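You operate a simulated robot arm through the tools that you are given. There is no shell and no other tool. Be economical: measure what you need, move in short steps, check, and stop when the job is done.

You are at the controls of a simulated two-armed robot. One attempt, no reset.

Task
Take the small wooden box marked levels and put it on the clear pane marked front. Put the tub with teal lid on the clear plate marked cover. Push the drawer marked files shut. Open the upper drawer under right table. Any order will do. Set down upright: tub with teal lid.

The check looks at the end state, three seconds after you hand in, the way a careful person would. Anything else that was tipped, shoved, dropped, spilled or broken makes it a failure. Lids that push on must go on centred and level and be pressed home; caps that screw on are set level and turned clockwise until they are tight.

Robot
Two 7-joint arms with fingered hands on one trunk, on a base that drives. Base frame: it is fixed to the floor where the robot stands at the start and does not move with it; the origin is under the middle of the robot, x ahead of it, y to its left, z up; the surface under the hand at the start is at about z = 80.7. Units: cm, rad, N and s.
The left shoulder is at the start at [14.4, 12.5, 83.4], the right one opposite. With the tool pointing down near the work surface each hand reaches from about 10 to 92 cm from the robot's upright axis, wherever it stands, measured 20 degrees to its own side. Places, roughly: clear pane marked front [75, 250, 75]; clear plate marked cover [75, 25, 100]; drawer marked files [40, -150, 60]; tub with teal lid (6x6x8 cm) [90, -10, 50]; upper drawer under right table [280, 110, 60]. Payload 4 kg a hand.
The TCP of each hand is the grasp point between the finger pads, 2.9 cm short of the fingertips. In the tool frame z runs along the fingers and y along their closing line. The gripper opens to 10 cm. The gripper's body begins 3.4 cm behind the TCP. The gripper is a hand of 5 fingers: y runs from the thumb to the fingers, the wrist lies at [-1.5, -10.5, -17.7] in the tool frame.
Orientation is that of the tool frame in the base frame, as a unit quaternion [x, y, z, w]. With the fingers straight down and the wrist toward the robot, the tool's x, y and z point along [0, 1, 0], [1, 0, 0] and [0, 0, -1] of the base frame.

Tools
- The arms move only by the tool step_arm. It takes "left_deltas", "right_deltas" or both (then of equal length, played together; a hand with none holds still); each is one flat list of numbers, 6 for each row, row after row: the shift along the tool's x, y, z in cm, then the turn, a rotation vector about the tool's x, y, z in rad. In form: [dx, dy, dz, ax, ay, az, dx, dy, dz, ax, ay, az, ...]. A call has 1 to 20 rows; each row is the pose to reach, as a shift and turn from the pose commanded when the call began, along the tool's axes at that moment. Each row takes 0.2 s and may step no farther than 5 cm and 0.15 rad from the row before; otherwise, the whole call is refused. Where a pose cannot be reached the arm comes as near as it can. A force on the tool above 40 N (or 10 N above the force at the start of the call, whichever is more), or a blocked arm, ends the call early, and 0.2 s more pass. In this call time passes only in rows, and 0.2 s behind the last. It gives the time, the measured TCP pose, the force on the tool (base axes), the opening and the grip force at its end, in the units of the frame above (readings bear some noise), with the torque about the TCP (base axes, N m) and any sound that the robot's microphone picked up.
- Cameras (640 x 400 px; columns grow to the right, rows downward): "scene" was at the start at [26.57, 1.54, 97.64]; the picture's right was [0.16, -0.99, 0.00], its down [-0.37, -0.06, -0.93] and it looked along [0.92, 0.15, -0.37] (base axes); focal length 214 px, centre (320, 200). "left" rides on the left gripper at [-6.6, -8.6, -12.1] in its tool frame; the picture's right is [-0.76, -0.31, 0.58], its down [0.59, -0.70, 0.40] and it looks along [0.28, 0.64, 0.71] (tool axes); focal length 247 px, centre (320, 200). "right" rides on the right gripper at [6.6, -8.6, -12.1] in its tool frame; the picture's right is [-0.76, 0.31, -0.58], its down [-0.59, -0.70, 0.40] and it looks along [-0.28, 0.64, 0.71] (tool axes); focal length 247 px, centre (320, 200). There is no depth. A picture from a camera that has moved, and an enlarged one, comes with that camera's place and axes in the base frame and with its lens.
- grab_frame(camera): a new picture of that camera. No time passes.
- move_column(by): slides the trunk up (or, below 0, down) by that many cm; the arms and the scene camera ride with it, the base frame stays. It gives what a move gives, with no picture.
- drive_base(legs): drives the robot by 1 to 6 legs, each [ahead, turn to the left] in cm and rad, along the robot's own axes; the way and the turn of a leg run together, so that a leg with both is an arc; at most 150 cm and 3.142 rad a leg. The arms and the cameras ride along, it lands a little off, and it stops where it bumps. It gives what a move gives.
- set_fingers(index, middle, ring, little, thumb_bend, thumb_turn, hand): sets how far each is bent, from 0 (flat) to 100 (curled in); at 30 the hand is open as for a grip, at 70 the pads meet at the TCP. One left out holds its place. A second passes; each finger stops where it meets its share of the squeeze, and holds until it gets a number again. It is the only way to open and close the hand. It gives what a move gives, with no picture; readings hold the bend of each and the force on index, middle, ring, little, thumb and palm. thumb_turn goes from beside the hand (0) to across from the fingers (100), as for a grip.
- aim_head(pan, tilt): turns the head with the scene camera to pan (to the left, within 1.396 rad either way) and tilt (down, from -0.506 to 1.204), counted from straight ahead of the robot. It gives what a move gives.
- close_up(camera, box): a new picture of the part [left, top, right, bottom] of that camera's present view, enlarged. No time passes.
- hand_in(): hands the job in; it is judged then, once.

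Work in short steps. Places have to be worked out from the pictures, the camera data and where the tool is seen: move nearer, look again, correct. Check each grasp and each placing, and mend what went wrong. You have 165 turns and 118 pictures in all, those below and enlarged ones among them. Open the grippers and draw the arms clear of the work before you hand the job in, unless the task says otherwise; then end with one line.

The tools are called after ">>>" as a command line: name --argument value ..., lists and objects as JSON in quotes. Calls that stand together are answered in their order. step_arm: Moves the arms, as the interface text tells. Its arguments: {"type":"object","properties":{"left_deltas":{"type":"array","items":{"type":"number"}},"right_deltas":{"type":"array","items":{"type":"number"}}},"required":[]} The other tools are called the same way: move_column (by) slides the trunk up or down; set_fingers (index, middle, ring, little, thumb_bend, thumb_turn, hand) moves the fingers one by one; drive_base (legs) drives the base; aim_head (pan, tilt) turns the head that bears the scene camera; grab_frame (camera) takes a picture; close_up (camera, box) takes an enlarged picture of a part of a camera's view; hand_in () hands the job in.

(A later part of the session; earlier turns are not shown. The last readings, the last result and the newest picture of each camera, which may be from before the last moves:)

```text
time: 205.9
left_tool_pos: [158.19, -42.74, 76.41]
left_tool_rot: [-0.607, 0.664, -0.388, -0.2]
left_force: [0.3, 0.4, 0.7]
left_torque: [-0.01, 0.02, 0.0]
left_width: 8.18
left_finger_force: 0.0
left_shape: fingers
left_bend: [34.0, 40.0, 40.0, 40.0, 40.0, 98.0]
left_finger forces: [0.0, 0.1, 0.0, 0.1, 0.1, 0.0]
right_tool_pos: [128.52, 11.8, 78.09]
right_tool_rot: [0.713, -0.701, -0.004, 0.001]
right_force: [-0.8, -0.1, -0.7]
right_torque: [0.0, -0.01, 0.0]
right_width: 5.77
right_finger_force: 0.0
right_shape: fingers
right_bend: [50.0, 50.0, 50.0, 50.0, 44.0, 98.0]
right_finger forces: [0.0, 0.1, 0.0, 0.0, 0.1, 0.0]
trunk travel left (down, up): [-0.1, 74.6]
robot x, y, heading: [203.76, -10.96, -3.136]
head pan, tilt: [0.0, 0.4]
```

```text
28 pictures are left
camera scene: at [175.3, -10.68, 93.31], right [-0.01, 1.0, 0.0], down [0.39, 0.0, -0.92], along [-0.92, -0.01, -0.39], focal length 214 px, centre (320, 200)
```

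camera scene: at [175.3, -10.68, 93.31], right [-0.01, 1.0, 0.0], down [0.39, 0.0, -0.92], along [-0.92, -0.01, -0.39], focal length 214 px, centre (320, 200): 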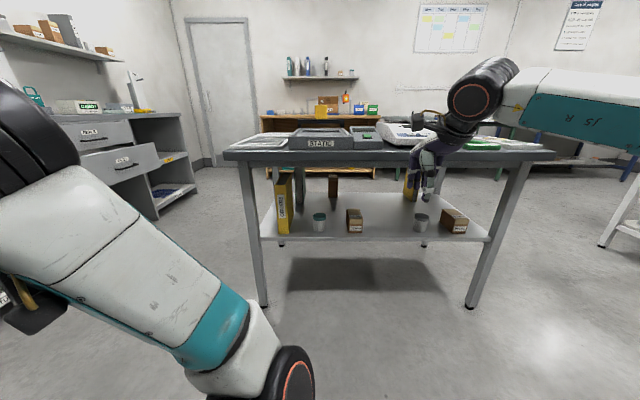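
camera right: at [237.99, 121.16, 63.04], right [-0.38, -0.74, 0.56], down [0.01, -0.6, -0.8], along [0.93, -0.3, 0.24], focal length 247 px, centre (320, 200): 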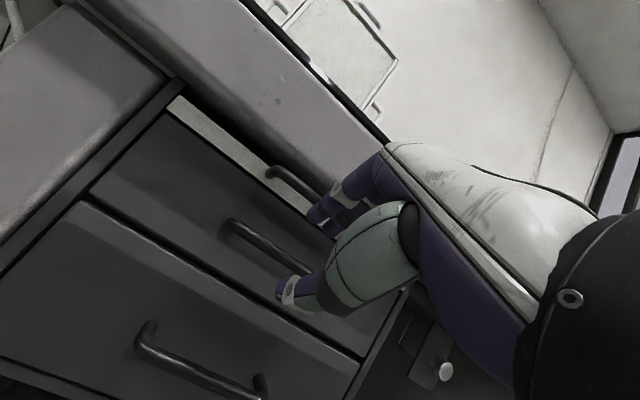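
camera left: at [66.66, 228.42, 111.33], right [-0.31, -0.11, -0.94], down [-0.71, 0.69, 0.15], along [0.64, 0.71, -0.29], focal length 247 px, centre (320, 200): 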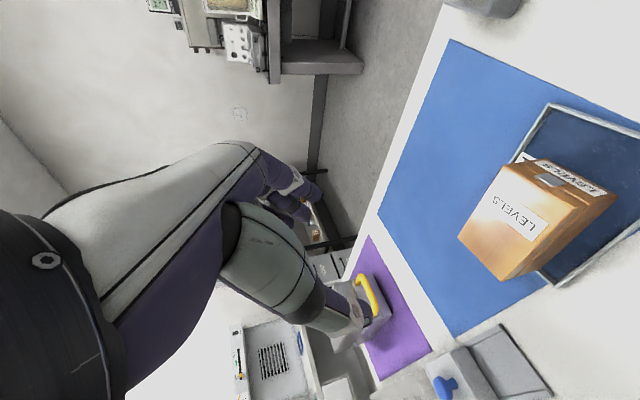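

Tub is near [87.6, −11.6]. As with the box, I'll slide in with a sideways grip tilted 45°. First yaw the right hand, then shift the base to about [195, −31].

>>> step_arm --right_deltas '[0, 0, 0, 0, 0, -0.143, 0, 0, 0, 0, 0, -0.286, 0, 0, 0, 0, 0, -0.429, 0, 0, 0, 0, 0, -0.572, 0, 0, 0, 0, 0, -0.715, 0, 0, 0, 0, 0, -0.858, 0, 0, 0, 0, 0, -1.0, 0, 0, 0, 0, 0, -1.143, 0, 0, 0, 0, 0, -1.286, 0, 0, 0, 0, 0, -1.43, 0, 0, 0, 0, 0, -1.571]'

>>> drive_base --legs '[[-28, 0], [0, 0.5], [43, 0], [0, -0.505]]'

```text
time: 208.5
left_tool_pos: [158.19, -42.97, 76.42]
left_tool_rot: [-0.607, 0.664, -0.389, -0.2]
left_force: [-0.6, -0.4, -0.3]
left_torque: [-0.04, -0.03, 0.01]
left_width: 8.17
left_finger_force: 0.0
left_shape: fingers
left_bend: [34.0, 40.0, 40.0, 40.0, 40.0, 98.0]
left_finger forces: [0.0, 0.1, 0.0, 0.0, 0.0, 0.1]
right_tool_pos: [158.41, -5.24, 81.95]
right_tool_rot: [0.997, 0.016, 0.033, -0.065]
right_force: [-0.4, -1.3, 0.0]
right_torque: [0.0, -0.07, 0.03]
right_width: 5.76
right_finger_force: 0.1
right_shape: fingers
right_bend: [50.0, 50.0, 50.0, 50.0, 44.0, 97.0]
right_finger forces: [0.1, 0.0, 0.0, 0.1, 0.1, 0.0]
right hand out of reach, approached as far as the arm can: row 4, 5, 6, 7, 8, 9, 10, 11
trunk travel left (down, up): [-0.1, 74.6]
robot x, y, heading: [204.09, -10.48, -3.137]
head pan, tilt: [0.0, 0.4]
stopped in row 11 (right hand): the arm was blocked; the commanded pose is now the measured one
```

```text
time: 211.0
left_tool_pos: [186.92, -44.95, 76.49]
left_tool_rot: [-0.624, 0.648, -0.394, -0.188]
left_force: [0.3, -0.2, -0.5]
left_torque: [0.01, 0.01, 0.05]
left_width: 8.19
left_finger_force: 0.0
left_shape: fingers
left_bend: [34.0, 40.0, 40.0, 40.0, 40.0, 98.0]
left_finger forces: [0.0, 0.0, 0.1, 0.1, 0.1, 0.0]
right_tool_pos: [185.52, -7.5, 81.91]
right_tool_rot: [0.997, 0.04, 0.031, -0.064]
right_force: [-0.8, 0.3, 0.7]
right_torque: [0.02, 0.02, -0.01]
right_width: 5.8
right_finger_force: 0.2
right_shape: fingers
right_bend: [50.0, 50.0, 50.0, 50.0, 44.0, 98.0]
right_finger forces: [0.0, 0.1, 0.0, 0.0, 0.0, 0.0]
trunk travel left (down, up): [-0.1, 74.6]
robot x, y, heading: [231.41, -9.76, -3.104]
head pan, tilt: [0.0, 0.4]
stopped in leg 2: the robot was blocked; the commanded pose is now the measured one
```

The base bumped something behind while turning. I go forward first, then do the sideways shift.

>>> drive_base --legs '[[14, 0], [0, 0.46], [38, 0], [0, -0.5]]'

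>>> aim_head --pan -0.2 --tilt 0.5

>>> grab_frame --camera "scene"

```text
time: 217.1
left_tool_pos: [139.58, -61.42, 76.42]
left_tool_rot: [-0.612, 0.659, -0.391, -0.195]
left_force: [0.7, -1.2, -0.1]
left_torque: [0.01, -0.02, -0.01]
left_width: 8.19
left_finger_force: 0.1
left_shape: fingers
left_bend: [34.0, 40.0, 40.0, 40.0, 40.0, 98.0]
left_finger forces: [0.0, 0.1, 0.0, 0.0, 0.1, 0.0]
right_tool_pos: [139.65, -23.95, 82.01]
right_tool_rot: [0.997, 0.022, 0.032, -0.064]
right_force: [0.0, -0.4, 0.5]
right_torque: [-0.02, 0.03, -0.05]
right_width: 5.77
right_finger_force: 0.0
right_shape: fingers
right_bend: [50.0, 50.0, 50.0, 50.0, 44.0, 98.0]
right_finger forces: [0.1, 0.0, 0.0, 0.0, 0.1, 0.1]
trunk travel left (down, up): [-0.1, 74.6]
robot x, y, heading: [185.24, -28.28, 3.14]
head pan, tilt: [0.0, 0.4]
```

```text
time: 217.8
left_tool_pos: [139.64, -61.41, 76.44]
left_tool_rot: [-0.613, 0.659, -0.39, -0.194]
left_force: [-0.1, -0.2, -0.6]
left_torque: [0.05, -0.02, 0.01]
left_width: 8.18
left_finger_force: 0.0
left_shape: fingers
left_bend: [34.0, 40.0, 40.0, 40.0, 40.0, 98.0]
left_finger forces: [0.1, 0.0, 0.1, 0.1, 0.1, 0.1]
right_tool_pos: [139.61, -23.81, 81.96]
right_tool_rot: [0.997, 0.021, 0.033, -0.063]
right_force: [0.4, -0.5, 0.2]
right_torque: [0.0, 0.03, 0.03]
right_width: 5.78
right_finger_force: 0.1
right_shape: fingers
right_bend: [50.0, 50.0, 50.0, 50.0, 44.0, 98.0]
right_finger forces: [0.0, 0.0, 0.0, 0.0, 0.0, 0.1]
trunk travel left (down, up): [-0.1, 74.6]
robot x, y, heading: [184.97, -28.21, 3.141]
head pan, tilt: [-0.201, 0.499]
```

```text
27 pictures are left
camera scene: at [156.81, -26.52, 92.4], right [0.2, 0.98, 0.0], down [0.47, -0.1, -0.88], along [-0.86, 0.18, -0.48], focal length 214 px, centre (320, 200)
```

scene: 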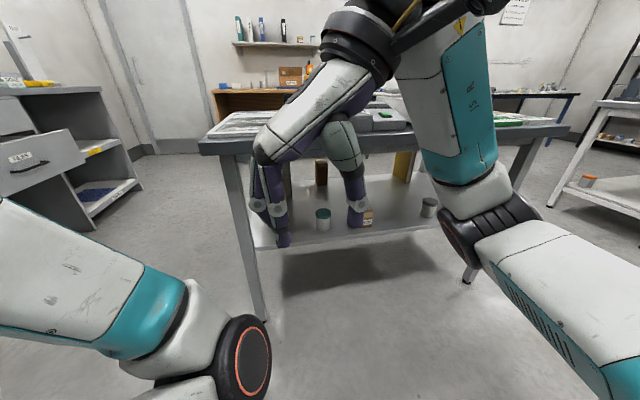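

The hand is palm-left now. I tilt 45° forward and move to the right in line with the tub (y≈−11.6), z≈74.

>>> step_arm --right_deltas '[-1.2, -1.9, 1.5, 0, -0.131, 0, -2.5, -3.8, 3, 0, -0.262, 0, -3.8, -5.7, 4.5, 0, -0.393, 0, -5.1, -7.6, 6, 0, -0.524, 0, -6.3, -9.5, 7.5, 0, -0.655, 0, -7.6, -11.4, 9, 0, -0.785, 0]'

>>> set_fingers --hand "right" --index 30 --middle 30 --ring 30 --little 30 --thumb_bend 30

```text
time: 219.3
left_tool_pos: [139.59, -61.48, 76.42]
left_tool_rot: [-0.612, 0.66, -0.391, -0.195]
left_force: [-0.6, -0.5, 0.0]
left_torque: [0.02, -0.02, 0.0]
left_width: 8.19
left_finger_force: 0.1
left_shape: fingers
left_bend: [34.0, 40.0, 40.0, 40.0, 40.0, 98.0]
left_finger forces: [0.0, 0.0, 0.0, 0.0, 0.1, 0.0]
right_tool_pos: [147.94, -17.21, 86.83]
right_tool_rot: [0.946, 0.029, -0.318, -0.058]
right_force: [-9.8, 11.8, -6.1]
right_torque: [-1.67, -0.76, 1.25]
right_width: 5.76
right_finger_force: 0.0
right_shape: fingers
right_bend: [50.0, 50.0, 50.0, 50.0, 44.0, 98.0]
right_finger forces: [0.0, 0.0, 0.0, 0.0, 0.1, 0.1]
right hand out of reach, approached as far as the arm can: row 1, 2, 3, 4, 5, 6
trunk travel left (down, up): [-0.1, 74.6]
robot x, y, heading: [185.06, -28.69, 3.142]
head pan, tilt: [-0.201, 0.499]
stopped in row 6 (right hand): the force on the tool passed its limit at 49 N (the readings are from after the stop); the commanded pose is now the measured one
```

```text
time: 220.3
left_tool_pos: [139.6, -61.34, 76.41]
left_tool_rot: [-0.612, 0.659, -0.391, -0.194]
left_force: [-0.5, 0.3, -0.2]
left_torque: [0.01, 0.01, 0.04]
left_width: 8.18
left_finger_force: 0.0
left_shape: fingers
left_bend: [34.0, 40.0, 40.0, 40.0, 40.0, 98.0]
left_finger forces: [0.1, 0.0, 0.0, 0.0, 0.0, 0.0]
right_tool_pos: [148.12, -17.13, 87.05]
right_tool_rot: [0.946, 0.028, -0.319, -0.057]
right_force: [-12.8, 16.8, -4.2]
right_torque: [-2.41, -1.37, 1.88]
right_width: 9.84
right_finger_force: 0.1
right_shape: fingers
right_bend: [30.0, 30.0, 30.0, 30.0, 30.0, 98.0]
right_finger forces: [0.0, 0.1, 0.1, 0.0, 0.1, 0.1]
trunk travel left (down, up): [-0.1, 74.6]
robot x, y, heading: [185.21, -28.58, 3.139]
head pan, tilt: [-0.201, 0.499]
```

The forearm presses against the robot's own head/body; I stretch the hand forward, away from the body.

>>> step_arm --right_deltas '[-2.4, -1.1, 3.4, 0, 0, 0, -4.8, -2.1, 6.9, 0, 0, 0, -7.2, -3.2, 10.3, 0, 0, 0, -9.6, -4.3, 13.7, 0, 0, 0, -12, -5.4, 17.1, 0, 0, 0, -14.4, -6.4, 20.6, 0, 0, 0, -16.8, -7.5, 24, 0, 0, 0]'

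>>> grab_frame --camera "scene"

```text
time: 220.7
left_tool_pos: [139.71, -61.38, 76.47]
left_tool_rot: [-0.612, 0.66, -0.391, -0.194]
left_force: [-0.2, -0.2, -0.3]
left_torque: [-0.01, 0.02, -0.02]
left_width: 8.18
left_finger_force: 0.1
left_shape: fingers
left_bend: [34.0, 40.0, 40.0, 40.0, 40.0, 98.0]
left_finger forces: [0.0, 0.0, 0.1, 0.0, 0.0, 0.1]
right_tool_pos: [147.7, -17.49, 86.86]
right_tool_rot: [0.946, 0.024, -0.319, -0.056]
right_force: [-6.1, 16.3, -6.8]
right_torque: [-2.4, -0.17, 1.51]
right_width: 9.84
right_finger_force: 0.1
right_shape: fingers
right_bend: [30.0, 30.0, 30.0, 30.0, 30.0, 98.0]
right_finger forces: [0.0, 0.1, 0.0, 0.0, 0.0, 0.0]
right hand out of reach, approached as far as the arm can: row 1
trunk travel left (down, up): [-0.1, 74.6]
robot x, y, heading: [184.86, -28.16, 3.141]
head pan, tilt: [-0.201, 0.499]
stopped in row 1 (right hand): the force on the tool passed its limit at 68 N (the readings are from after the stop); the commanded pose is now the measured one
```

```text
26 pictures are left
camera scene: at [156.75, -26.61, 92.61], right [0.19, 0.98, 0.0], down [0.45, -0.09, -0.89], along [-0.87, 0.17, -0.46], focal length 214 px, centre (320, 200)
```

scene: 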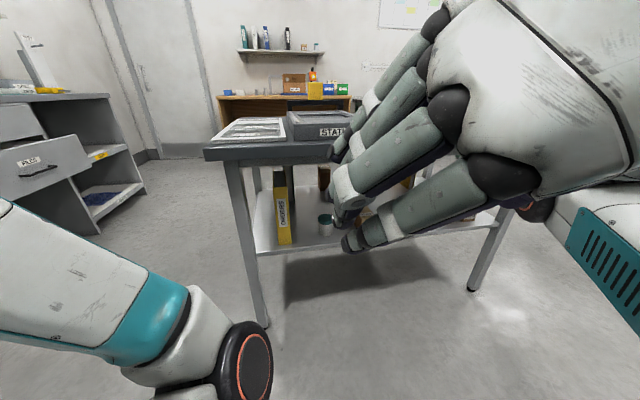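

The hand is against the head. I reverse the last tilt exactly the way it came.

>>> step_arm --right_deltas '[-0.7, 1.2, 1.4, 0, 0.11, 0, -1.3, 2.3, 2.8, 0, 0.22, 0, -2, 3.5, 4.1, 0, 0.33, 0, -2.7, 4.7, 5.5, 0, 0.44, 0, -3.3, 5.8, 6.9, 0, 0.55, 0, -4, 7, 8.3, 0, 0.65, 0]'

```text
time: 222.1
left_tool_pos: [139.75, -61.39, 76.57]
left_tool_rot: [-0.612, 0.659, -0.39, -0.195]
left_force: [1.0, -0.3, 0.4]
left_torque: [0.0, 0.02, 0.02]
left_width: 8.19
left_finger_force: 0.1
left_shape: fingers
left_bend: [34.0, 40.0, 40.0, 40.0, 40.0, 98.0]
left_finger forces: [0.0, 0.0, 0.0, 0.1, 0.0, 0.0]
right_tool_pos: [139.81, -23.98, 81.86]
right_tool_rot: [0.998, 0.005, -0.001, -0.06]
right_force: [0.4, 0.3, 0.1]
right_torque: [0.03, -0.02, 0.0]
right_width: 9.88
right_finger_force: 0.1
right_shape: fingers
right_bend: [30.0, 30.0, 30.0, 30.0, 30.0, 98.0]
right_finger forces: [0.1, 0.0, 0.0, 0.1, 0.1, 0.0]
trunk travel left (down, up): [-0.1, 74.6]
robot x, y, heading: [184.96, -28.61, 3.144]
head pan, tilt: [-0.201, 0.499]
```

Free again. I yaw back to the natural pose while moving up, right and forward, to [128, 2, 106].

>>> step_arm --right_deltas '[-1.1, -2.6, -1.9, 0, 0, 0.143, -2.2, -5.2, -3.7, 0, 0, 0.286, -3.3, -7.8, -5.6, 0, 0, 0.429, -4.4, -10.4, -7.5, 0, 0, 0.572, -5.5, -13, -9.4, 0, 0, 0.715, -6.5, -15.7, -11.2, 0, 0, 0.858, -7.6, -18.3, -13.1, 0, 0, 1.0, -8.7, -20.9, -15, 0, 0, 1.143, -9.8, -23.5, -16.9, 0, 0, 1.286, -10.9, -26.1, -18.7, 0, 0, 1.43, -12, -28.7, -20.6, 0, 0, 1.571]'

```text
time: 224.5
left_tool_pos: [139.63, -61.41, 76.61]
left_tool_rot: [-0.612, 0.659, -0.391, -0.195]
left_force: [-0.9, -0.4, 0.2]
left_torque: [0.01, 0.0, 0.01]
left_width: 8.2
left_finger_force: 0.0
left_shape: fingers
left_bend: [34.0, 40.0, 40.0, 40.0, 40.0, 98.0]
left_finger forces: [0.1, 0.1, 0.1, 0.0, 0.0, 0.0]
right_tool_pos: [127.4, 2.08, 106.28]
right_tool_rot: [0.709, -0.703, -0.044, -0.042]
right_force: [-0.6, 1.3, 0.5]
right_torque: [0.0, -0.02, 0.02]
right_width: 9.85
right_finger_force: 0.0
right_shape: fingers
right_bend: [30.0, 30.0, 30.0, 30.0, 30.0, 98.0]
right_finger forces: [0.0, 0.1, 0.0, 0.0, 0.0, 0.1]
trunk travel left (down, up): [-0.1, 74.6]
robot x, y, heading: [185.32, -28.42, 3.14]
head pan, tilt: [-0.201, 0.499]
```

Natural pose at fwd 58, right 30, z 106 – the mirror of where the left arm's yaw worked. I yaw again here.

>>> step_arm --right_deltas '[0, -0.3, 0, 0, 0, -0.143, 0, -0.6, 0, 0, 0, -0.286, 0, -0.9, 0, 0, 0, -0.429, 0, -1.2, 0, 0, 0, -0.572, 0, -1.5, 0, 0, 0, -0.715, 0, -1.8, 0, 0, 0, -0.858, 0, -2.1, 0, 0, 0, -1.0, 0, -2.4, 0, 0, 0, -1.143, 0, -2.7, 0, 0, 0, -1.286, 0, -3, 0, 0, 0, -1.43, 0, -3, 0, 0, 0, -1.571]'

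>>> grab_frame --camera "scene"

```text
time: 226.9
left_tool_pos: [139.69, -61.3, 76.48]
left_tool_rot: [-0.613, 0.659, -0.391, -0.195]
left_force: [-0.3, 0.7, 0.1]
left_torque: [0.01, 0.02, -0.01]
left_width: 8.16
left_finger_force: 0.1
left_shape: fingers
left_bend: [34.0, 40.0, 40.0, 40.0, 40.0, 98.0]
left_finger forces: [0.0, 0.1, 0.1, 0.0, 0.1, 0.0]
right_tool_pos: [147.07, -13.04, 99.56]
right_tool_rot: [0.998, 0.004, 0.001, -0.059]
right_force: [-0.8, 0.7, -0.1]
right_torque: [0.01, 0.01, 0.0]
right_width: 9.84
right_finger_force: 0.1
right_shape: fingers
right_bend: [30.0, 30.0, 30.0, 30.0, 30.0, 98.0]
right_finger forces: [0.0, 0.0, 0.1, 0.0, 0.0, 0.1]
right hand out of reach, approached as far as the arm can: row 3, 4, 5, 6, 7, 8, 9, 10, 11
trunk travel left (down, up): [-0.1, 74.6]
robot x, y, heading: [185.08, -28.79, 3.134]
head pan, tilt: [-0.201, 0.499]
```

```text
25 pictures are left
camera scene: at [156.82, -26.51, 92.4], right [0.2, 0.98, 0.0], down [0.47, -0.1, -0.88], along [-0.86, 0.18, -0.48], focal length 214 px, centre (320, 200)
```

scene: 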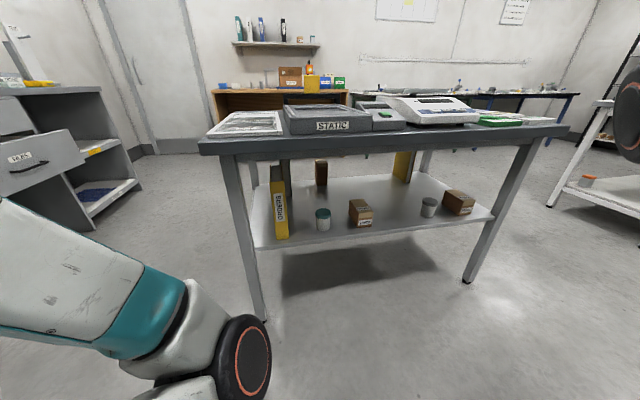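

The right arm folds in again, so I'll use the natural palm-down grip with a slight tilt instead (there is enough height under the table). Back to natural pose.

>>> step_arm --right_deltas '[-1.7, -1.3, 0, 0, 0, 0.143, -3.5, -2.5, 0, 0, 0, 0.286, -5.2, -3.8, 0, 0, 0, 0.429, -6.9, -5.1, 0, 0, 0, 0.572, -8.6, -6.4, 0, 0, 0, 0.715, -10.4, -7.6, 0, 0, 0, 0.858, -12.1, -8.9, 0, 0, 0, 1.0, -13.8, -10.2, 0, 0, 0, 1.143, -15.5, -11.5, 0, 0, 0, 1.286, -17.3, -12.7, 0, 0, 0, 1.43, -19, -14, 0, 0, 0, 1.571]'

```text
time: 229.3
left_tool_pos: [139.61, -61.37, 76.47]
left_tool_rot: [-0.612, 0.659, -0.391, -0.194]
left_force: [-0.4, 0.2, -0.4]
left_torque: [0.0, -0.02, 0.01]
left_width: 8.12
left_finger_force: 0.1
left_shape: fingers
left_bend: [34.0, 40.0, 40.0, 40.0, 40.0, 98.0]
left_finger forces: [0.0, 0.0, 0.0, 0.0, 0.0, 0.0]
right_tool_pos: [127.6, 0.32, 100.99]
right_tool_rot: [0.709, -0.703, -0.043, -0.041]
right_force: [-0.3, 0.8, 0.1]
right_torque: [0.01, -0.01, 0.0]
right_width: 9.85
right_finger_force: 0.0
right_shape: fingers
right_bend: [30.0, 30.0, 30.0, 30.0, 30.0, 98.0]
right_finger forces: [0.1, 0.0, 0.0, 0.0, 0.0, 0.0]
trunk travel left (down, up): [-0.1, 74.6]
robot x, y, heading: [185.43, -28.56, 3.139]
head pan, tilt: [-0.201, 0.499]
```

Now back up 25 and stretch the right hand forward and down to z≈53 with a 15° forward tilt, outside the table.

>>> drive_base --legs '[[-24, 0]]'

>>> step_arm --right_deltas '[1.3, 2.1, 3.6, -0.02, 0.01, 0, 2.7, 4.2, 7.1, -0.04, 0.02, 0, 4, 6.4, 10.7, -0.06, 0.03, 0, 5.4, 8.5, 14.3, -0.08, 0.04, 0, 6.7, 10.6, 17.8, -0.1, 0.05, 0, 8.1, 12.7, 21.4, -0.12, 0.06, 0, 9.4, 14.9, 25, -0.14, 0.07, 0, 10.8, 17, 28.6, -0.16, 0.08, 0, 12.1, 19.1, 32.1, -0.18, 0.09, 0, 13.5, 21.2, 35.7, -0.2, 0.1, 0, 14.8, 23.4, 39.3, -0.22, 0.11, 0, 16.2, 25.5, 42.8, -0.24, 0.12, 0, 17.5, 27.6, 46.4, -0.26, 0.12, 0]'

>>> grab_frame --camera "scene"

```text
time: 231.1
left_tool_pos: [163.76, -61.57, 76.58]
left_tool_rot: [-0.615, 0.657, -0.391, -0.193]
left_force: [1.0, -0.3, 0.2]
left_torque: [-0.02, -0.04, 0.05]
left_width: 8.21
left_finger_force: 0.1
left_shape: fingers
left_bend: [34.0, 40.0, 40.0, 40.0, 40.0, 98.0]
left_finger forces: [0.0, 0.0, 0.1, 0.0, 0.1, 0.2]
right_tool_pos: [151.29, 0.07, 101.06]
right_tool_rot: [0.712, -0.7, -0.042, -0.043]
right_force: [-0.6, -0.3, -0.4]
right_torque: [-0.05, 0.01, -0.01]
right_width: 9.85
right_finger_force: 0.1
right_shape: fingers
right_bend: [30.0, 30.0, 30.0, 30.0, 30.0, 98.0]
right_finger forces: [0.0, 0.0, 0.0, 0.0, 0.0, 0.1]
trunk travel left (down, up): [-0.1, 74.6]
robot x, y, heading: [209.09, -28.22, -3.145]
head pan, tilt: [-0.201, 0.499]
```

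```text
time: 233.8
left_tool_pos: [163.67, -61.63, 76.48]
left_tool_rot: [-0.615, 0.657, -0.392, -0.192]
left_force: [-0.1, 0.9, 0.5]
left_torque: [-0.01, 0.02, 0.02]
left_width: 8.17
left_finger_force: 0.0
left_shape: fingers
left_bend: [34.0, 40.0, 40.0, 40.0, 40.0, 98.0]
left_finger forces: [0.1, 0.1, 0.0, 0.1, 0.0, 0.0]
right_tool_pos: [123.7, -12.43, 52.66]
right_tool_rot: [0.713, -0.69, -0.091, 0.092]
right_force: [-0.2, 0.4, 0.7]
right_torque: [0.01, 0.02, 0.0]
right_width: 9.89
right_finger_force: 0.0
right_shape: fingers
right_bend: [30.0, 30.0, 30.0, 30.0, 30.0, 98.0]
right_finger forces: [0.0, 0.0, 0.0, 0.1, 0.1, 0.1]
trunk travel left (down, up): [-0.1, 74.6]
robot x, y, heading: [209.03, -28.58, -3.135]
head pan, tilt: [-0.201, 0.499]
```

```text
24 pictures are left
camera scene: at [180.65, -26.68, 92.39], right [0.19, 0.98, 0.0], down [0.47, -0.09, -0.88], along [-0.86, 0.17, -0.48], focal length 214 px, centre (320, 200)
```

scene: 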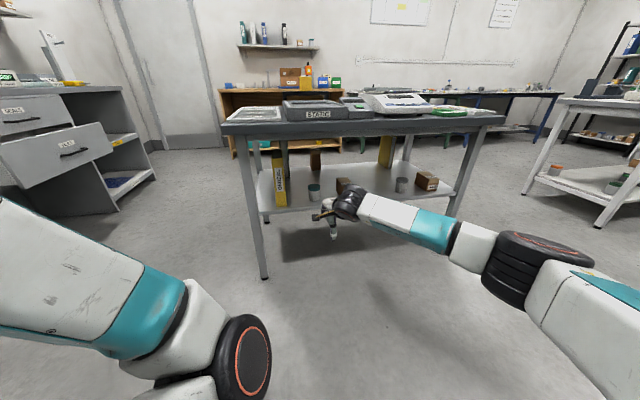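

Posture is good: TCP [123.7, −12.4, 52.7], forearm low. I raise 1.8, shift y slightly, and drive 24 cm forward under the table, then look.

>>> step_arm --right_deltas '[-0.7, 0.44, -1.75, 0, 0, 0]'

>>> drive_base --legs '[[25, 0]]'

>>> grab_frame --camera "right"

>>> close_up --camera "scene" --box '[220, 120, 440, 260]'

```text
time: 234.2
left_tool_pos: [163.69, -61.68, 76.49]
left_tool_rot: [-0.615, 0.657, -0.391, -0.194]
left_force: [-0.9, -0.1, -1.3]
left_torque: [-0.02, 0.0, -0.04]
left_width: 8.2
left_finger_force: 0.1
left_shape: fingers
left_bend: [34.0, 40.0, 40.0, 40.0, 40.0, 98.0]
left_finger forces: [0.0, 0.0, 0.1, 0.1, 0.0, 0.1]
right_tool_pos: [123.83, -11.63, 54.69]
right_tool_rot: [0.712, -0.69, -0.091, 0.092]
right_force: [0.8, 0.4, -0.2]
right_torque: [0.0, 0.02, -0.04]
right_width: 9.85
right_finger_force: 0.0
right_shape: fingers
right_bend: [30.0, 30.0, 30.0, 30.0, 30.0, 98.0]
right_finger forces: [0.0, 0.0, 0.0, 0.0, 0.0, 0.0]
trunk travel left (down, up): [-0.1, 74.6]
robot x, y, heading: [208.91, -28.46, -3.137]
head pan, tilt: [-0.201, 0.499]
```

```text
time: 236.1
left_tool_pos: [138.99, -61.97, 76.46]
left_tool_rot: [-0.615, 0.657, -0.392, -0.193]
left_force: [-0.8, 0.5, 0.5]
left_torque: [-0.04, 0.0, 0.01]
left_width: 8.18
left_finger_force: 0.1
left_shape: fingers
left_bend: [34.0, 40.0, 40.0, 40.0, 40.0, 98.0]
left_finger forces: [0.1, 0.0, 0.0, 0.1, 0.0, 0.0]
right_tool_pos: [98.87, -12.01, 54.67]
right_tool_rot: [0.714, -0.688, -0.091, 0.092]
right_force: [-0.4, -0.7, 0.0]
right_torque: [0.02, 0.0, 0.02]
right_width: 9.84
right_finger_force: 0.0
right_shape: fingers
right_bend: [30.0, 30.0, 30.0, 30.0, 30.0, 98.0]
right_finger forces: [0.0, 0.0, 0.0, 0.1, 0.0, 0.1]
trunk travel left (down, up): [-0.1, 74.6]
robot x, y, heading: [184.03, -28.54, -3.134]
head pan, tilt: [-0.201, 0.499]
```

```text
23 pictures are left
camera right: at [110.54, -18.18, 64.2], right [-0.17, 0.75, 0.64], down [0.56, 0.61, -0.56], along [-0.81, 0.26, -0.52], focal length 247 px, centre (320, 200)
```

right: 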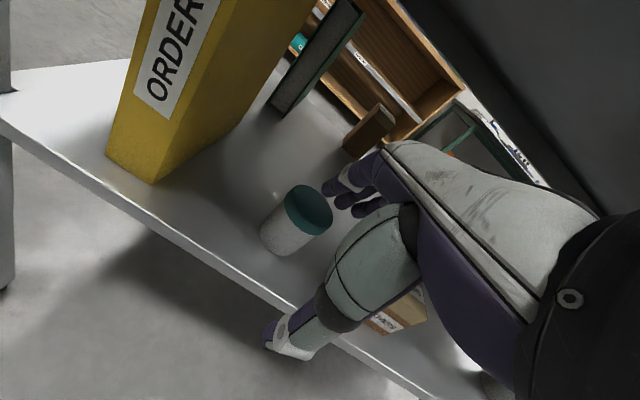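

```text
2.86 times, centred on (330, 190) of scene
camera zoom: at [155.87, -26.88, 92.4], right [0.19, 0.98, 0.0], down [0.47, -0.09, -0.88], along [-0.86, 0.17, -0.48], focal length 613 px, centre (291, 229)
```

zoom: 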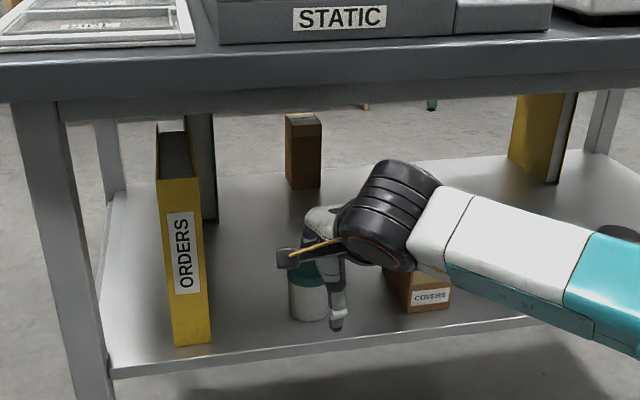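

Tub centre ≈[89, −11.8], lid top ≈49. I drive 9.9 cm more so the open hand is above it, and check.

>>> drive_base --legs '[[9.9, 0]]'

>>> grab_frame --camera "right"

```text
time: 237.2
left_tool_pos: [129.12, -61.96, 76.56]
left_tool_rot: [-0.614, 0.657, -0.391, -0.193]
left_force: [0.3, 0.9, -1.5]
left_torque: [0.01, -0.03, 0.0]
left_width: 8.18
left_finger_force: 0.1
left_shape: fingers
left_bend: [34.0, 40.0, 40.0, 40.0, 40.0, 98.0]
left_finger forces: [0.0, 0.0, 0.0, 0.0, 0.0, 0.0]
right_tool_pos: [89.0, -11.93, 54.73]
right_tool_rot: [0.713, -0.689, -0.091, 0.093]
right_force: [0.2, 0.1, 0.6]
right_torque: [-0.01, 0.01, 0.0]
right_width: 9.85
right_finger_force: 0.0
right_shape: fingers
right_bend: [30.0, 30.0, 30.0, 30.0, 30.0, 98.0]
right_finger forces: [0.0, 0.0, 0.0, 0.0, 0.0, 0.0]
trunk travel left (down, up): [-0.1, 74.6]
robot x, y, heading: [174.51, -28.46, -3.134]
head pan, tilt: [-0.201, 0.499]
```

```text
21 pictures are left
camera right: at [100.65, -18.15, 64.2], right [-0.17, 0.75, 0.64], down [0.56, 0.61, -0.56], along [-0.81, 0.26, -0.52], focal length 247 px, centre (320, 200)
```

right: 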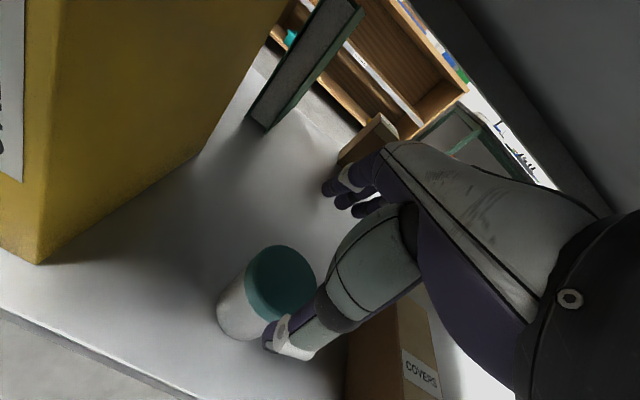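

Lid centre [89.2, −11.7] – directly below the TCP. I lower 8.3 cm to straddle the body.

>>> step_arm --right_deltas '[0, -0.55, 2, 0, 0, 0, -0.1, -1.1, 4, 0, 0, 0, -0.1, -1.6, 6, 0, 0, 0, -0.1, -2.13, 8.0, 0, 0, 0]'

>>> grab_frame --camera "right"

```text
time: 238.2
left_tool_pos: [129.19, -61.84, 76.56]
left_tool_rot: [-0.615, 0.657, -0.392, -0.194]
left_force: [0.5, -0.6, 0.5]
left_torque: [0.02, 0.0, -0.02]
left_width: 8.2
left_finger_force: 0.1
left_shape: fingers
left_bend: [34.0, 40.0, 40.0, 40.0, 40.0, 98.0]
left_finger forces: [0.0, 0.0, 0.1, 0.0, 0.0, 0.1]
right_tool_pos: [88.99, -11.71, 46.5]
right_tool_rot: [0.713, -0.688, -0.091, 0.095]
right_force: [0.4, 1.4, 10.5]
right_torque: [0.02, -0.6, -0.01]
right_width: 9.94
right_finger_force: 5.3
right_shape: fingers
right_bend: [30.0, 30.0, 30.0, 30.0, 29.0, 98.0]
right_finger forces: [0.2, 0.0, 0.0, 0.0, 10.7, 0.1]
trunk travel left (down, up): [-0.1, 74.6]
robot x, y, heading: [174.29, -28.63, -3.131]
head pan, tilt: [-0.201, 0.499]
```

```text
20 pictures are left
camera right: at [100.63, -17.89, 55.9], right [-0.17, 0.75, 0.64], down [0.55, 0.61, -0.57], along [-0.82, 0.26, -0.52], focal length 247 px, centre (320, 200)
```

right: 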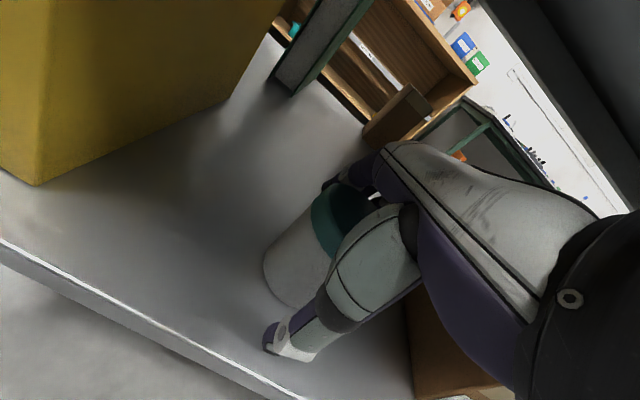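

The thumb tip touches the shelf; tub is between. I raise 0.8 and close.

>>> step_arm --right_deltas '[0, 0.2, -0.8, 0, 0, 0]'

>>> set_fingers --hand "right" --index 75 --middle 75 --ring 75 --little 75 --thumb_bend 75

>>> step_arm --right_deltas '[0, 0.5, -2, 0, 0, 0, 0, 1, -4, 0, 0, 0, 0, 1.5, -6, 0, 0, 0]'

>>> grab_frame --camera "right"

```text
time: 238.6
left_tool_pos: [129.08, -61.97, 76.38]
left_tool_rot: [-0.614, 0.657, -0.391, -0.194]
left_force: [-0.4, -1.2, -0.7]
left_torque: [0.01, -0.03, 0.0]
left_width: 8.18
left_finger_force: 0.3
left_shape: fingers
left_bend: [34.0, 40.0, 40.0, 40.0, 40.0, 98.0]
left_finger forces: [0.1, 0.0, 0.0, 0.0, 0.0, 0.1]
right_tool_pos: [89.02, -11.6, 46.85]
right_tool_rot: [0.713, -0.689, -0.09, 0.092]
right_force: [0.0, 0.4, 0.8]
right_torque: [0.0, 0.0, 0.01]
right_width: 9.85
right_finger_force: 0.0
right_shape: fingers
right_bend: [30.0, 30.0, 30.0, 30.0, 30.0, 98.0]
right_finger forces: [0.1, 0.1, 0.0, 0.0, 0.1, 0.1]
trunk travel left (down, up): [-0.1, 74.6]
robot x, y, heading: [174.04, -28.74, -3.132]
head pan, tilt: [-0.201, 0.499]
```

```text
time: 239.6
left_tool_pos: [129.13, -61.82, 76.46]
left_tool_rot: [-0.615, 0.657, -0.392, -0.193]
left_force: [0.7, 1.3, 0.9]
left_torque: [0.0, 0.02, 0.02]
left_width: 8.2
left_finger_force: 0.1
left_shape: fingers
left_bend: [34.0, 40.0, 40.0, 40.0, 40.0, 98.0]
left_finger forces: [0.0, 0.0, 0.1, 0.0, 0.0, 0.0]
right_tool_pos: [89.07, -11.72, 47.16]
right_tool_rot: [0.713, -0.689, -0.091, 0.093]
right_force: [-1.2, 0.3, 5.7]
right_torque: [0.07, -0.13, 0.02]
right_width: 4.78
right_finger_force: 26.1
right_shape: fingers
right_bend: [59.0, 62.0, 72.0, 75.0, 50.0, 96.0]
right_finger forces: [11.4, 9.7, 6.7, 0.0, 26.1, 0.0]
trunk travel left (down, up): [-0.1, 74.6]
robot x, y, heading: [174.42, -28.7, -3.135]
head pan, tilt: [-0.201, 0.499]
```

```text
time: 240.4
left_tool_pos: [129.04, -61.76, 76.47]
left_tool_rot: [-0.615, 0.657, -0.391, -0.193]
left_force: [1.3, -1.2, 0.4]
left_torque: [-0.01, -0.02, -0.01]
left_width: 8.21
left_finger_force: 0.1
left_shape: fingers
left_bend: [34.0, 40.0, 40.0, 40.0, 40.0, 98.0]
left_finger forces: [0.1, 0.0, 0.1, 0.0, 0.1, 0.0]
right_tool_pos: [89.28, -11.88, 53.32]
right_tool_rot: [0.713, -0.689, -0.09, 0.093]
right_force: [1.3, 0.4, -1.4]
right_torque: [-0.03, 0.04, -0.04]
right_width: 4.76
right_finger_force: 26.0
right_shape: fingers
right_bend: [59.0, 63.0, 72.0, 75.0, 50.0, 95.0]
right_finger forces: [10.9, 8.8, 5.9, 0.1, 26.0, 0.0]
trunk travel left (down, up): [-0.1, 74.6]
robot x, y, heading: [174.65, -28.72, -3.137]
head pan, tilt: [-0.201, 0.499]
```

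```text
19 pictures are left
camera right: at [100.9, -18.04, 62.89], right [-0.17, 0.75, 0.64], down [0.56, 0.61, -0.56], along [-0.81, 0.26, -0.52], focal length 247 px, centre (320, 200)
```

right: 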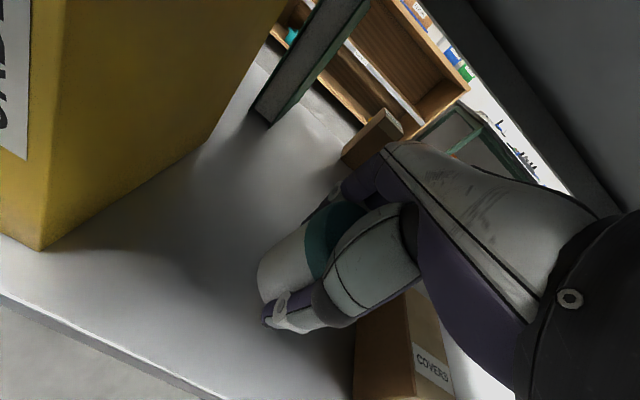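

Tub is lifted and upright. I back out 34 cm from under the table, then raise the trunk 40.

>>> drive_base --legs '[[-33, 0]]'

>>> move_column --by 40

>>> aim_head --pan -0.3 --tilt 0.5

>>> grab_frame --camera "scene"

```text
time: 242.6
left_tool_pos: [162.48, -61.78, 76.39]
left_tool_rot: [-0.614, 0.658, -0.391, -0.193]
left_force: [-0.7, 0.5, -0.5]
left_torque: [0.01, -0.04, 0.04]
left_width: 8.2
left_finger_force: 0.0
left_shape: fingers
left_bend: [34.0, 40.0, 40.0, 40.0, 40.0, 98.0]
left_finger forces: [0.0, 0.0, 0.0, 0.0, 0.0, 0.0]
right_tool_pos: [122.7, -11.55, 53.39]
right_tool_rot: [0.712, -0.69, -0.091, 0.092]
right_force: [-0.5, 0.1, -0.4]
right_torque: [-0.01, 0.04, 0.0]
right_width: 4.78
right_finger_force: 25.5
right_shape: fingers
right_bend: [59.0, 63.0, 72.0, 75.0, 50.0, 95.0]
right_finger forces: [11.0, 8.8, 5.7, 0.0, 26.0, 0.0]
trunk travel left (down, up): [-0.1, 74.6]
robot x, y, heading: [207.57, -28.62, -3.142]
head pan, tilt: [-0.201, 0.499]
```

```text
time: 246.4
left_tool_pos: [162.53, -61.57, 116.44]
left_tool_rot: [-0.614, 0.658, -0.391, -0.193]
left_force: [0.1, -0.4, -0.6]
left_torque: [-0.01, 0.0, 0.0]
left_width: 8.15
left_finger_force: 0.1
left_shape: fingers
left_bend: [34.0, 40.0, 40.0, 40.0, 40.0, 98.0]
left_finger forces: [0.0, 0.1, 0.0, 0.0, 0.1, 0.0]
right_tool_pos: [123.08, -11.58, 97.53]
right_tool_rot: [0.71, -0.687, -0.108, 0.11]
right_force: [1.1, 0.5, -1.4]
right_torque: [-0.04, -0.01, 0.0]
right_width: 4.76
right_finger_force: 25.4
right_shape: fingers
right_bend: [59.0, 63.0, 72.0, 75.0, 50.0, 95.0]
right_finger forces: [10.9, 8.8, 5.9, 0.0, 25.6, 0.0]
trunk travel left (down, up): [-40.1, 34.6]
robot x, y, heading: [207.59, -28.62, -3.137]
head pan, tilt: [-0.201, 0.499]
```

```text
time: 247.1
left_tool_pos: [162.54, -61.74, 116.56]
left_tool_rot: [-0.614, 0.657, -0.392, -0.193]
left_force: [0.2, 0.0, 0.5]
left_torque: [-0.01, 0.01, -0.02]
left_width: 8.18
left_finger_force: 0.0
left_shape: fingers
left_bend: [34.0, 40.0, 40.0, 40.0, 40.0, 98.0]
left_finger forces: [0.0, 0.1, 0.1, 0.0, 0.1, 0.1]
right_tool_pos: [123.04, -11.53, 97.46]
right_tool_rot: [0.71, -0.687, -0.109, 0.11]
right_force: [0.6, 0.0, -0.9]
right_torque: [-0.01, 0.02, 0.03]
right_width: 4.74
right_finger_force: 25.4
right_shape: fingers
right_bend: [59.0, 63.0, 72.0, 75.0, 50.0, 95.0]
right_finger forces: [10.9, 8.9, 5.8, 0.0, 25.6, 0.1]
trunk travel left (down, up): [-40.1, 34.6]
robot x, y, heading: [207.6, -28.65, -3.135]
head pan, tilt: [-0.3, 0.499]
```

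```text
18 pictures are left
camera scene: at [194.25, -25.78, 134.17], right [0.29, 0.96, 0.0], down [0.46, -0.14, -0.88], along [-0.84, 0.26, -0.48], focal length 214 px, centre (320, 200)
```

scene: 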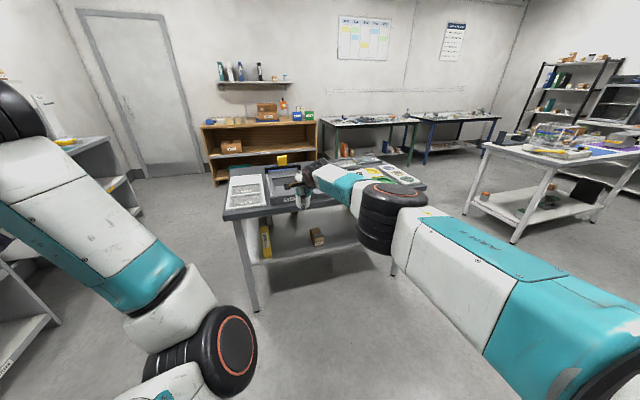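

From the start pictures the cover plate's centre is ≈[74.2, 25.9], rim top z≈91.5. I raise 6 and drive to line up at y≈8.8, stopping short (~x 180).

>>> move_column --by 7

>>> drive_base --legs '[[0, -0.9], [47, 0], [0, 0.9]]'

>>> aim_head --pan 0.25 --tilt 0.65

>>> grab_frame --camera "scene"

>>> grab_frame --camera "right"

```text
time: 248.2
left_tool_pos: [162.44, -61.7, 123.51]
left_tool_rot: [-0.614, 0.658, -0.392, -0.193]
left_force: [0.4, 0.4, 0.3]
left_torque: [0.02, -0.03, -0.02]
left_width: 8.19
left_finger_force: 0.0
left_shape: fingers
left_bend: [34.0, 40.0, 40.0, 40.0, 40.0, 98.0]
left_finger forces: [0.0, 0.1, 0.0, 0.1, 0.0, 0.0]
right_tool_pos: [123.22, -11.53, 106.07]
right_tool_rot: [0.709, -0.686, -0.115, 0.116]
right_force: [-0.2, 0.2, -0.5]
right_torque: [-0.02, 0.03, -0.02]
right_width: 4.77
right_finger_force: 26.2
right_shape: fingers
right_bend: [59.0, 63.0, 72.0, 75.0, 50.0, 95.0]
right_finger forces: [10.8, 8.8, 5.7, 0.0, 25.7, 0.0]
trunk travel left (down, up): [-47.1, 27.6]
robot x, y, heading: [207.87, -28.41, -3.136]
head pan, tilt: [-0.3, 0.499]
```

```text
time: 255.8
left_tool_pos: [133.57, -25.2, 123.44]
left_tool_rot: [-0.613, 0.658, -0.391, -0.194]
left_force: [-0.5, -0.4, -0.6]
left_torque: [-0.01, -0.01, 0.0]
left_width: 8.2
left_finger_force: 0.1
left_shape: fingers
left_bend: [34.0, 40.0, 40.0, 40.0, 40.0, 98.0]
left_finger forces: [0.0, 0.1, 0.1, 0.0, 0.0, 0.0]
right_tool_pos: [94.46, 24.94, 106.19]
right_tool_rot: [0.708, -0.687, -0.116, 0.116]
right_force: [-0.6, 0.0, 0.0]
right_torque: [-0.02, -0.01, 0.0]
right_width: 4.73
right_finger_force: 22.9
right_shape: fingers
right_bend: [73.0, 63.0, 72.0, 75.0, 50.0, 95.0]
right_finger forces: [9.8, 8.5, 5.5, 0.0, 23.1, 0.0]
trunk travel left (down, up): [-47.1, 27.6]
robot x, y, heading: [178.85, 7.76, -3.137]
head pan, tilt: [-0.3, 0.499]
```

```text
time: 256.7
left_tool_pos: [133.53, -25.24, 123.5]
left_tool_rot: [-0.614, 0.657, -0.391, -0.193]
left_force: [0.2, -0.7, -0.5]
left_torque: [-0.02, 0.0, -0.01]
left_width: 8.16
left_finger_force: 0.0
left_shape: fingers
left_bend: [34.0, 40.0, 40.0, 40.0, 40.0, 98.0]
left_finger forces: [0.0, 0.0, 0.0, 0.0, 0.1, 0.1]
right_tool_pos: [94.52, 24.96, 106.09]
right_tool_rot: [0.709, -0.686, -0.116, 0.117]
right_force: [0.4, 1.2, -0.9]
right_torque: [0.0, -0.02, -0.01]
right_width: 4.68
right_finger_force: 23.4
right_shape: fingers
right_bend: [73.0, 63.0, 72.0, 75.0, 50.0, 95.0]
right_finger forces: [9.8, 8.5, 5.6, 0.0, 23.0, 0.0]
trunk travel left (down, up): [-47.1, 27.6]
robot x, y, heading: [178.77, 8.19, -3.138]
head pan, tilt: [0.25, 0.649]
```

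```text
17 pictures are left
camera scene: at [166.79, 5.85, 139.92], right [-0.25, 0.97, 0.0], down [0.59, 0.15, -0.8], along [-0.77, -0.2, -0.6], focal length 214 px, centre (320, 200)
```

scene: 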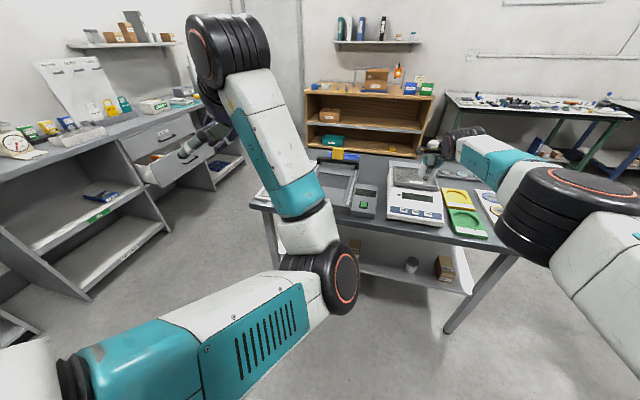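

```text
16 pictures are left
camera right: at [106.7, 18.71, 114.76], right [-0.13, 0.75, 0.65], down [0.52, 0.61, -0.6], along [-0.85, 0.26, -0.47], focal length 247 px, centre (320, 200)
```

right: 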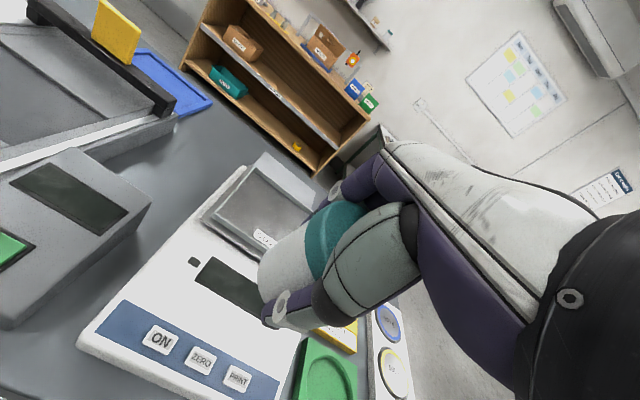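

Tub still held; plate centre re-estimated ≈[74.5, 25.5]. I correct the tilt, re-squeeze lightly and drive 19.8 forward at this height.

>>> step_arm --right_deltas '[-0.3, 0, 0, 0.035, 0, 0, -0.6, 0, 0, 0.068, 0, 0]'

>>> drive_base --legs '[[19.8, 0]]'

>>> grab_frame --camera "right"

>>> aim_head --pan -0.15 --tilt 0.7

>>> grab_frame --camera "scene"

```text
time: 257.3
left_tool_pos: [133.56, -25.21, 123.42]
left_tool_rot: [-0.614, 0.658, -0.392, -0.193]
left_force: [0.1, -0.6, 0.1]
left_torque: [0.0, -0.03, -0.02]
left_width: 8.16
left_finger_force: 0.1
left_shape: fingers
left_bend: [34.0, 40.0, 40.0, 40.0, 40.0, 98.0]
left_finger forces: [0.0, 0.1, 0.0, 0.0, 0.0, 0.1]
right_tool_pos: [95.31, 25.56, 105.97]
right_tool_rot: [0.712, -0.69, -0.092, 0.093]
right_force: [-0.2, 0.0, -1.1]
right_torque: [-0.03, 0.02, 0.02]
right_width: 4.68
right_finger_force: 22.8
right_shape: fingers
right_bend: [73.0, 63.0, 72.0, 75.0, 50.0, 95.0]
right_finger forces: [9.8, 8.6, 5.6, 0.0, 23.1, 0.1]
right hand out of reach, approached as far as the arm can: row 2
trunk travel left (down, up): [-47.1, 27.6]
robot x, y, heading: [178.74, 8.0, -3.141]
head pan, tilt: [0.25, 0.649]
```

```text
time: 258.9
left_tool_pos: [113.42, -25.1, 123.3]
left_tool_rot: [-0.613, 0.658, -0.391, -0.193]
left_force: [-0.1, 0.6, 0.1]
left_torque: [-0.02, -0.02, 0.03]
left_width: 8.16
left_finger_force: 0.1
left_shape: fingers
left_bend: [34.0, 40.0, 40.0, 40.0, 40.0, 98.0]
left_finger forces: [0.0, 0.0, 0.0, 0.0, 0.1, 0.0]
right_tool_pos: [75.26, 25.61, 106.02]
right_tool_rot: [0.711, -0.691, -0.093, 0.093]
right_force: [0.0, 0.3, -0.8]
right_torque: [-0.03, 0.01, -0.02]
right_width: 4.69
right_finger_force: 23.2
right_shape: fingers
right_bend: [73.0, 63.0, 72.0, 75.0, 50.0, 95.0]
right_finger forces: [9.8, 8.5, 5.7, 0.1, 23.0, 0.0]
trunk travel left (down, up): [-47.1, 27.6]
robot x, y, heading: [158.75, 8.63, -3.141]
head pan, tilt: [0.25, 0.649]
```

```text
15 pictures are left
camera right: at [86.69, 19.42, 115.48], right [-0.17, 0.75, 0.64], down [0.56, 0.61, -0.56], along [-0.81, 0.26, -0.52], focal length 247 px, centre (320, 200)
```

right: 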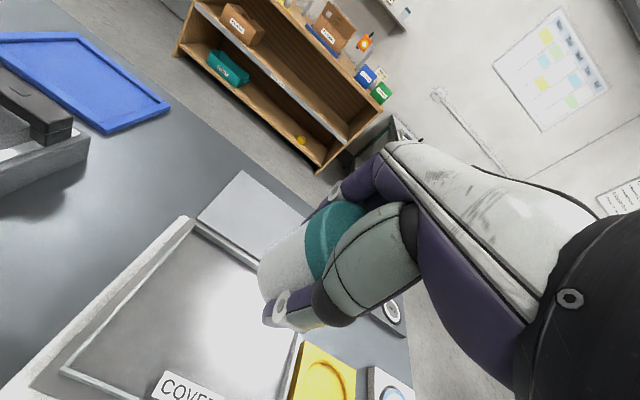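

```text
time: 259.8
left_tool_pos: [113.38, -25.12, 123.58]
left_tool_rot: [-0.613, 0.658, -0.392, -0.194]
left_force: [-0.4, 0.5, 0.0]
left_torque: [-0.03, 0.03, 0.05]
left_width: 8.18
left_finger_force: 0.0
left_shape: fingers
left_bend: [34.0, 40.0, 40.0, 40.0, 40.0, 98.0]
left_finger forces: [0.1, 0.0, 0.0, 0.1, 0.0, 0.0]
right_tool_pos: [75.19, 25.69, 106.22]
right_tool_rot: [0.711, -0.691, -0.094, 0.092]
right_force: [0.0, -0.3, -0.7]
right_torque: [-0.02, -0.01, -0.03]
right_width: 4.7
right_finger_force: 23.6
right_shape: fingers
right_bend: [73.0, 63.0, 72.0, 75.0, 50.0, 95.0]
right_finger forces: [9.7, 8.5, 5.6, 0.0, 23.0, 0.0]
trunk travel left (down, up): [-47.1, 27.6]
robot x, y, heading: [158.61, 8.0, -3.143]
head pan, tilt: [-0.15, 0.7]
```

```text
14 pictures are left
camera scene: at [146.66, 9.22, 139.49], right [0.15, 0.99, 0.0], down [0.64, -0.09, -0.76], along [-0.76, 0.11, -0.64], focal length 214 px, centre (320, 200)
```

scene: 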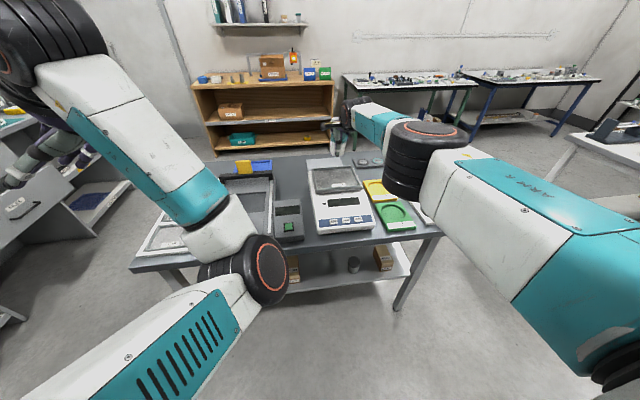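

TCP [75.2, 25.7] is above the plate (centre ≈[76, 25.6]). I lower the trunk 7 and read pose.

>>> move_column --by -7

>>> grab_frame --camera "right"

```text
time: 260.9
left_tool_pos: [113.44, -25.17, 116.47]
left_tool_rot: [-0.612, 0.659, -0.391, -0.194]
left_force: [0.3, 0.1, 0.1]
left_torque: [0.01, 0.02, 0.01]
left_width: 8.16
left_finger_force: 0.1
left_shape: fingers
left_bend: [34.0, 40.0, 40.0, 40.0, 40.0, 98.0]
left_finger forces: [0.1, 0.1, 0.1, 0.0, 0.0, 0.0]
right_tool_pos: [75.28, 25.66, 99.23]
right_tool_rot: [0.711, -0.69, -0.093, 0.093]
right_force: [-0.4, 0.2, -1.2]
right_torque: [-0.01, 0.03, -0.05]
right_width: 4.71
right_finger_force: 22.9
right_shape: fingers
right_bend: [73.0, 63.0, 73.0, 75.0, 50.0, 95.0]
right_finger forces: [9.8, 8.5, 5.6, 0.0, 22.9, 0.1]
trunk travel left (down, up): [-40.1, 34.6]
robot x, y, heading: [158.72, 8.0, -3.145]
head pan, tilt: [-0.15, 0.7]
```

```text
13 pictures are left
camera right: at [86.82, 19.44, 108.63], right [-0.17, 0.75, 0.64], down [0.56, 0.61, -0.57], along [-0.81, 0.26, -0.52], focal length 247 px, centre (320, 200)
```

right: 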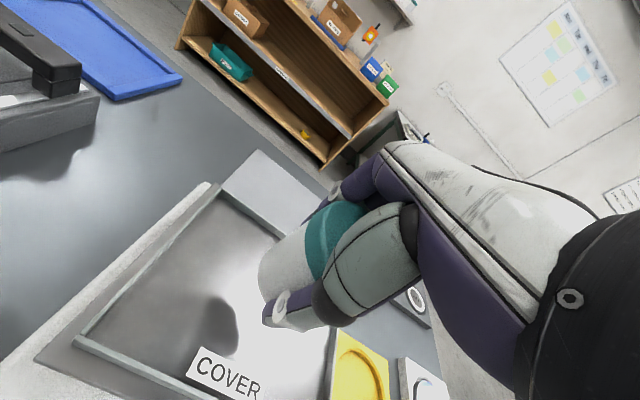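

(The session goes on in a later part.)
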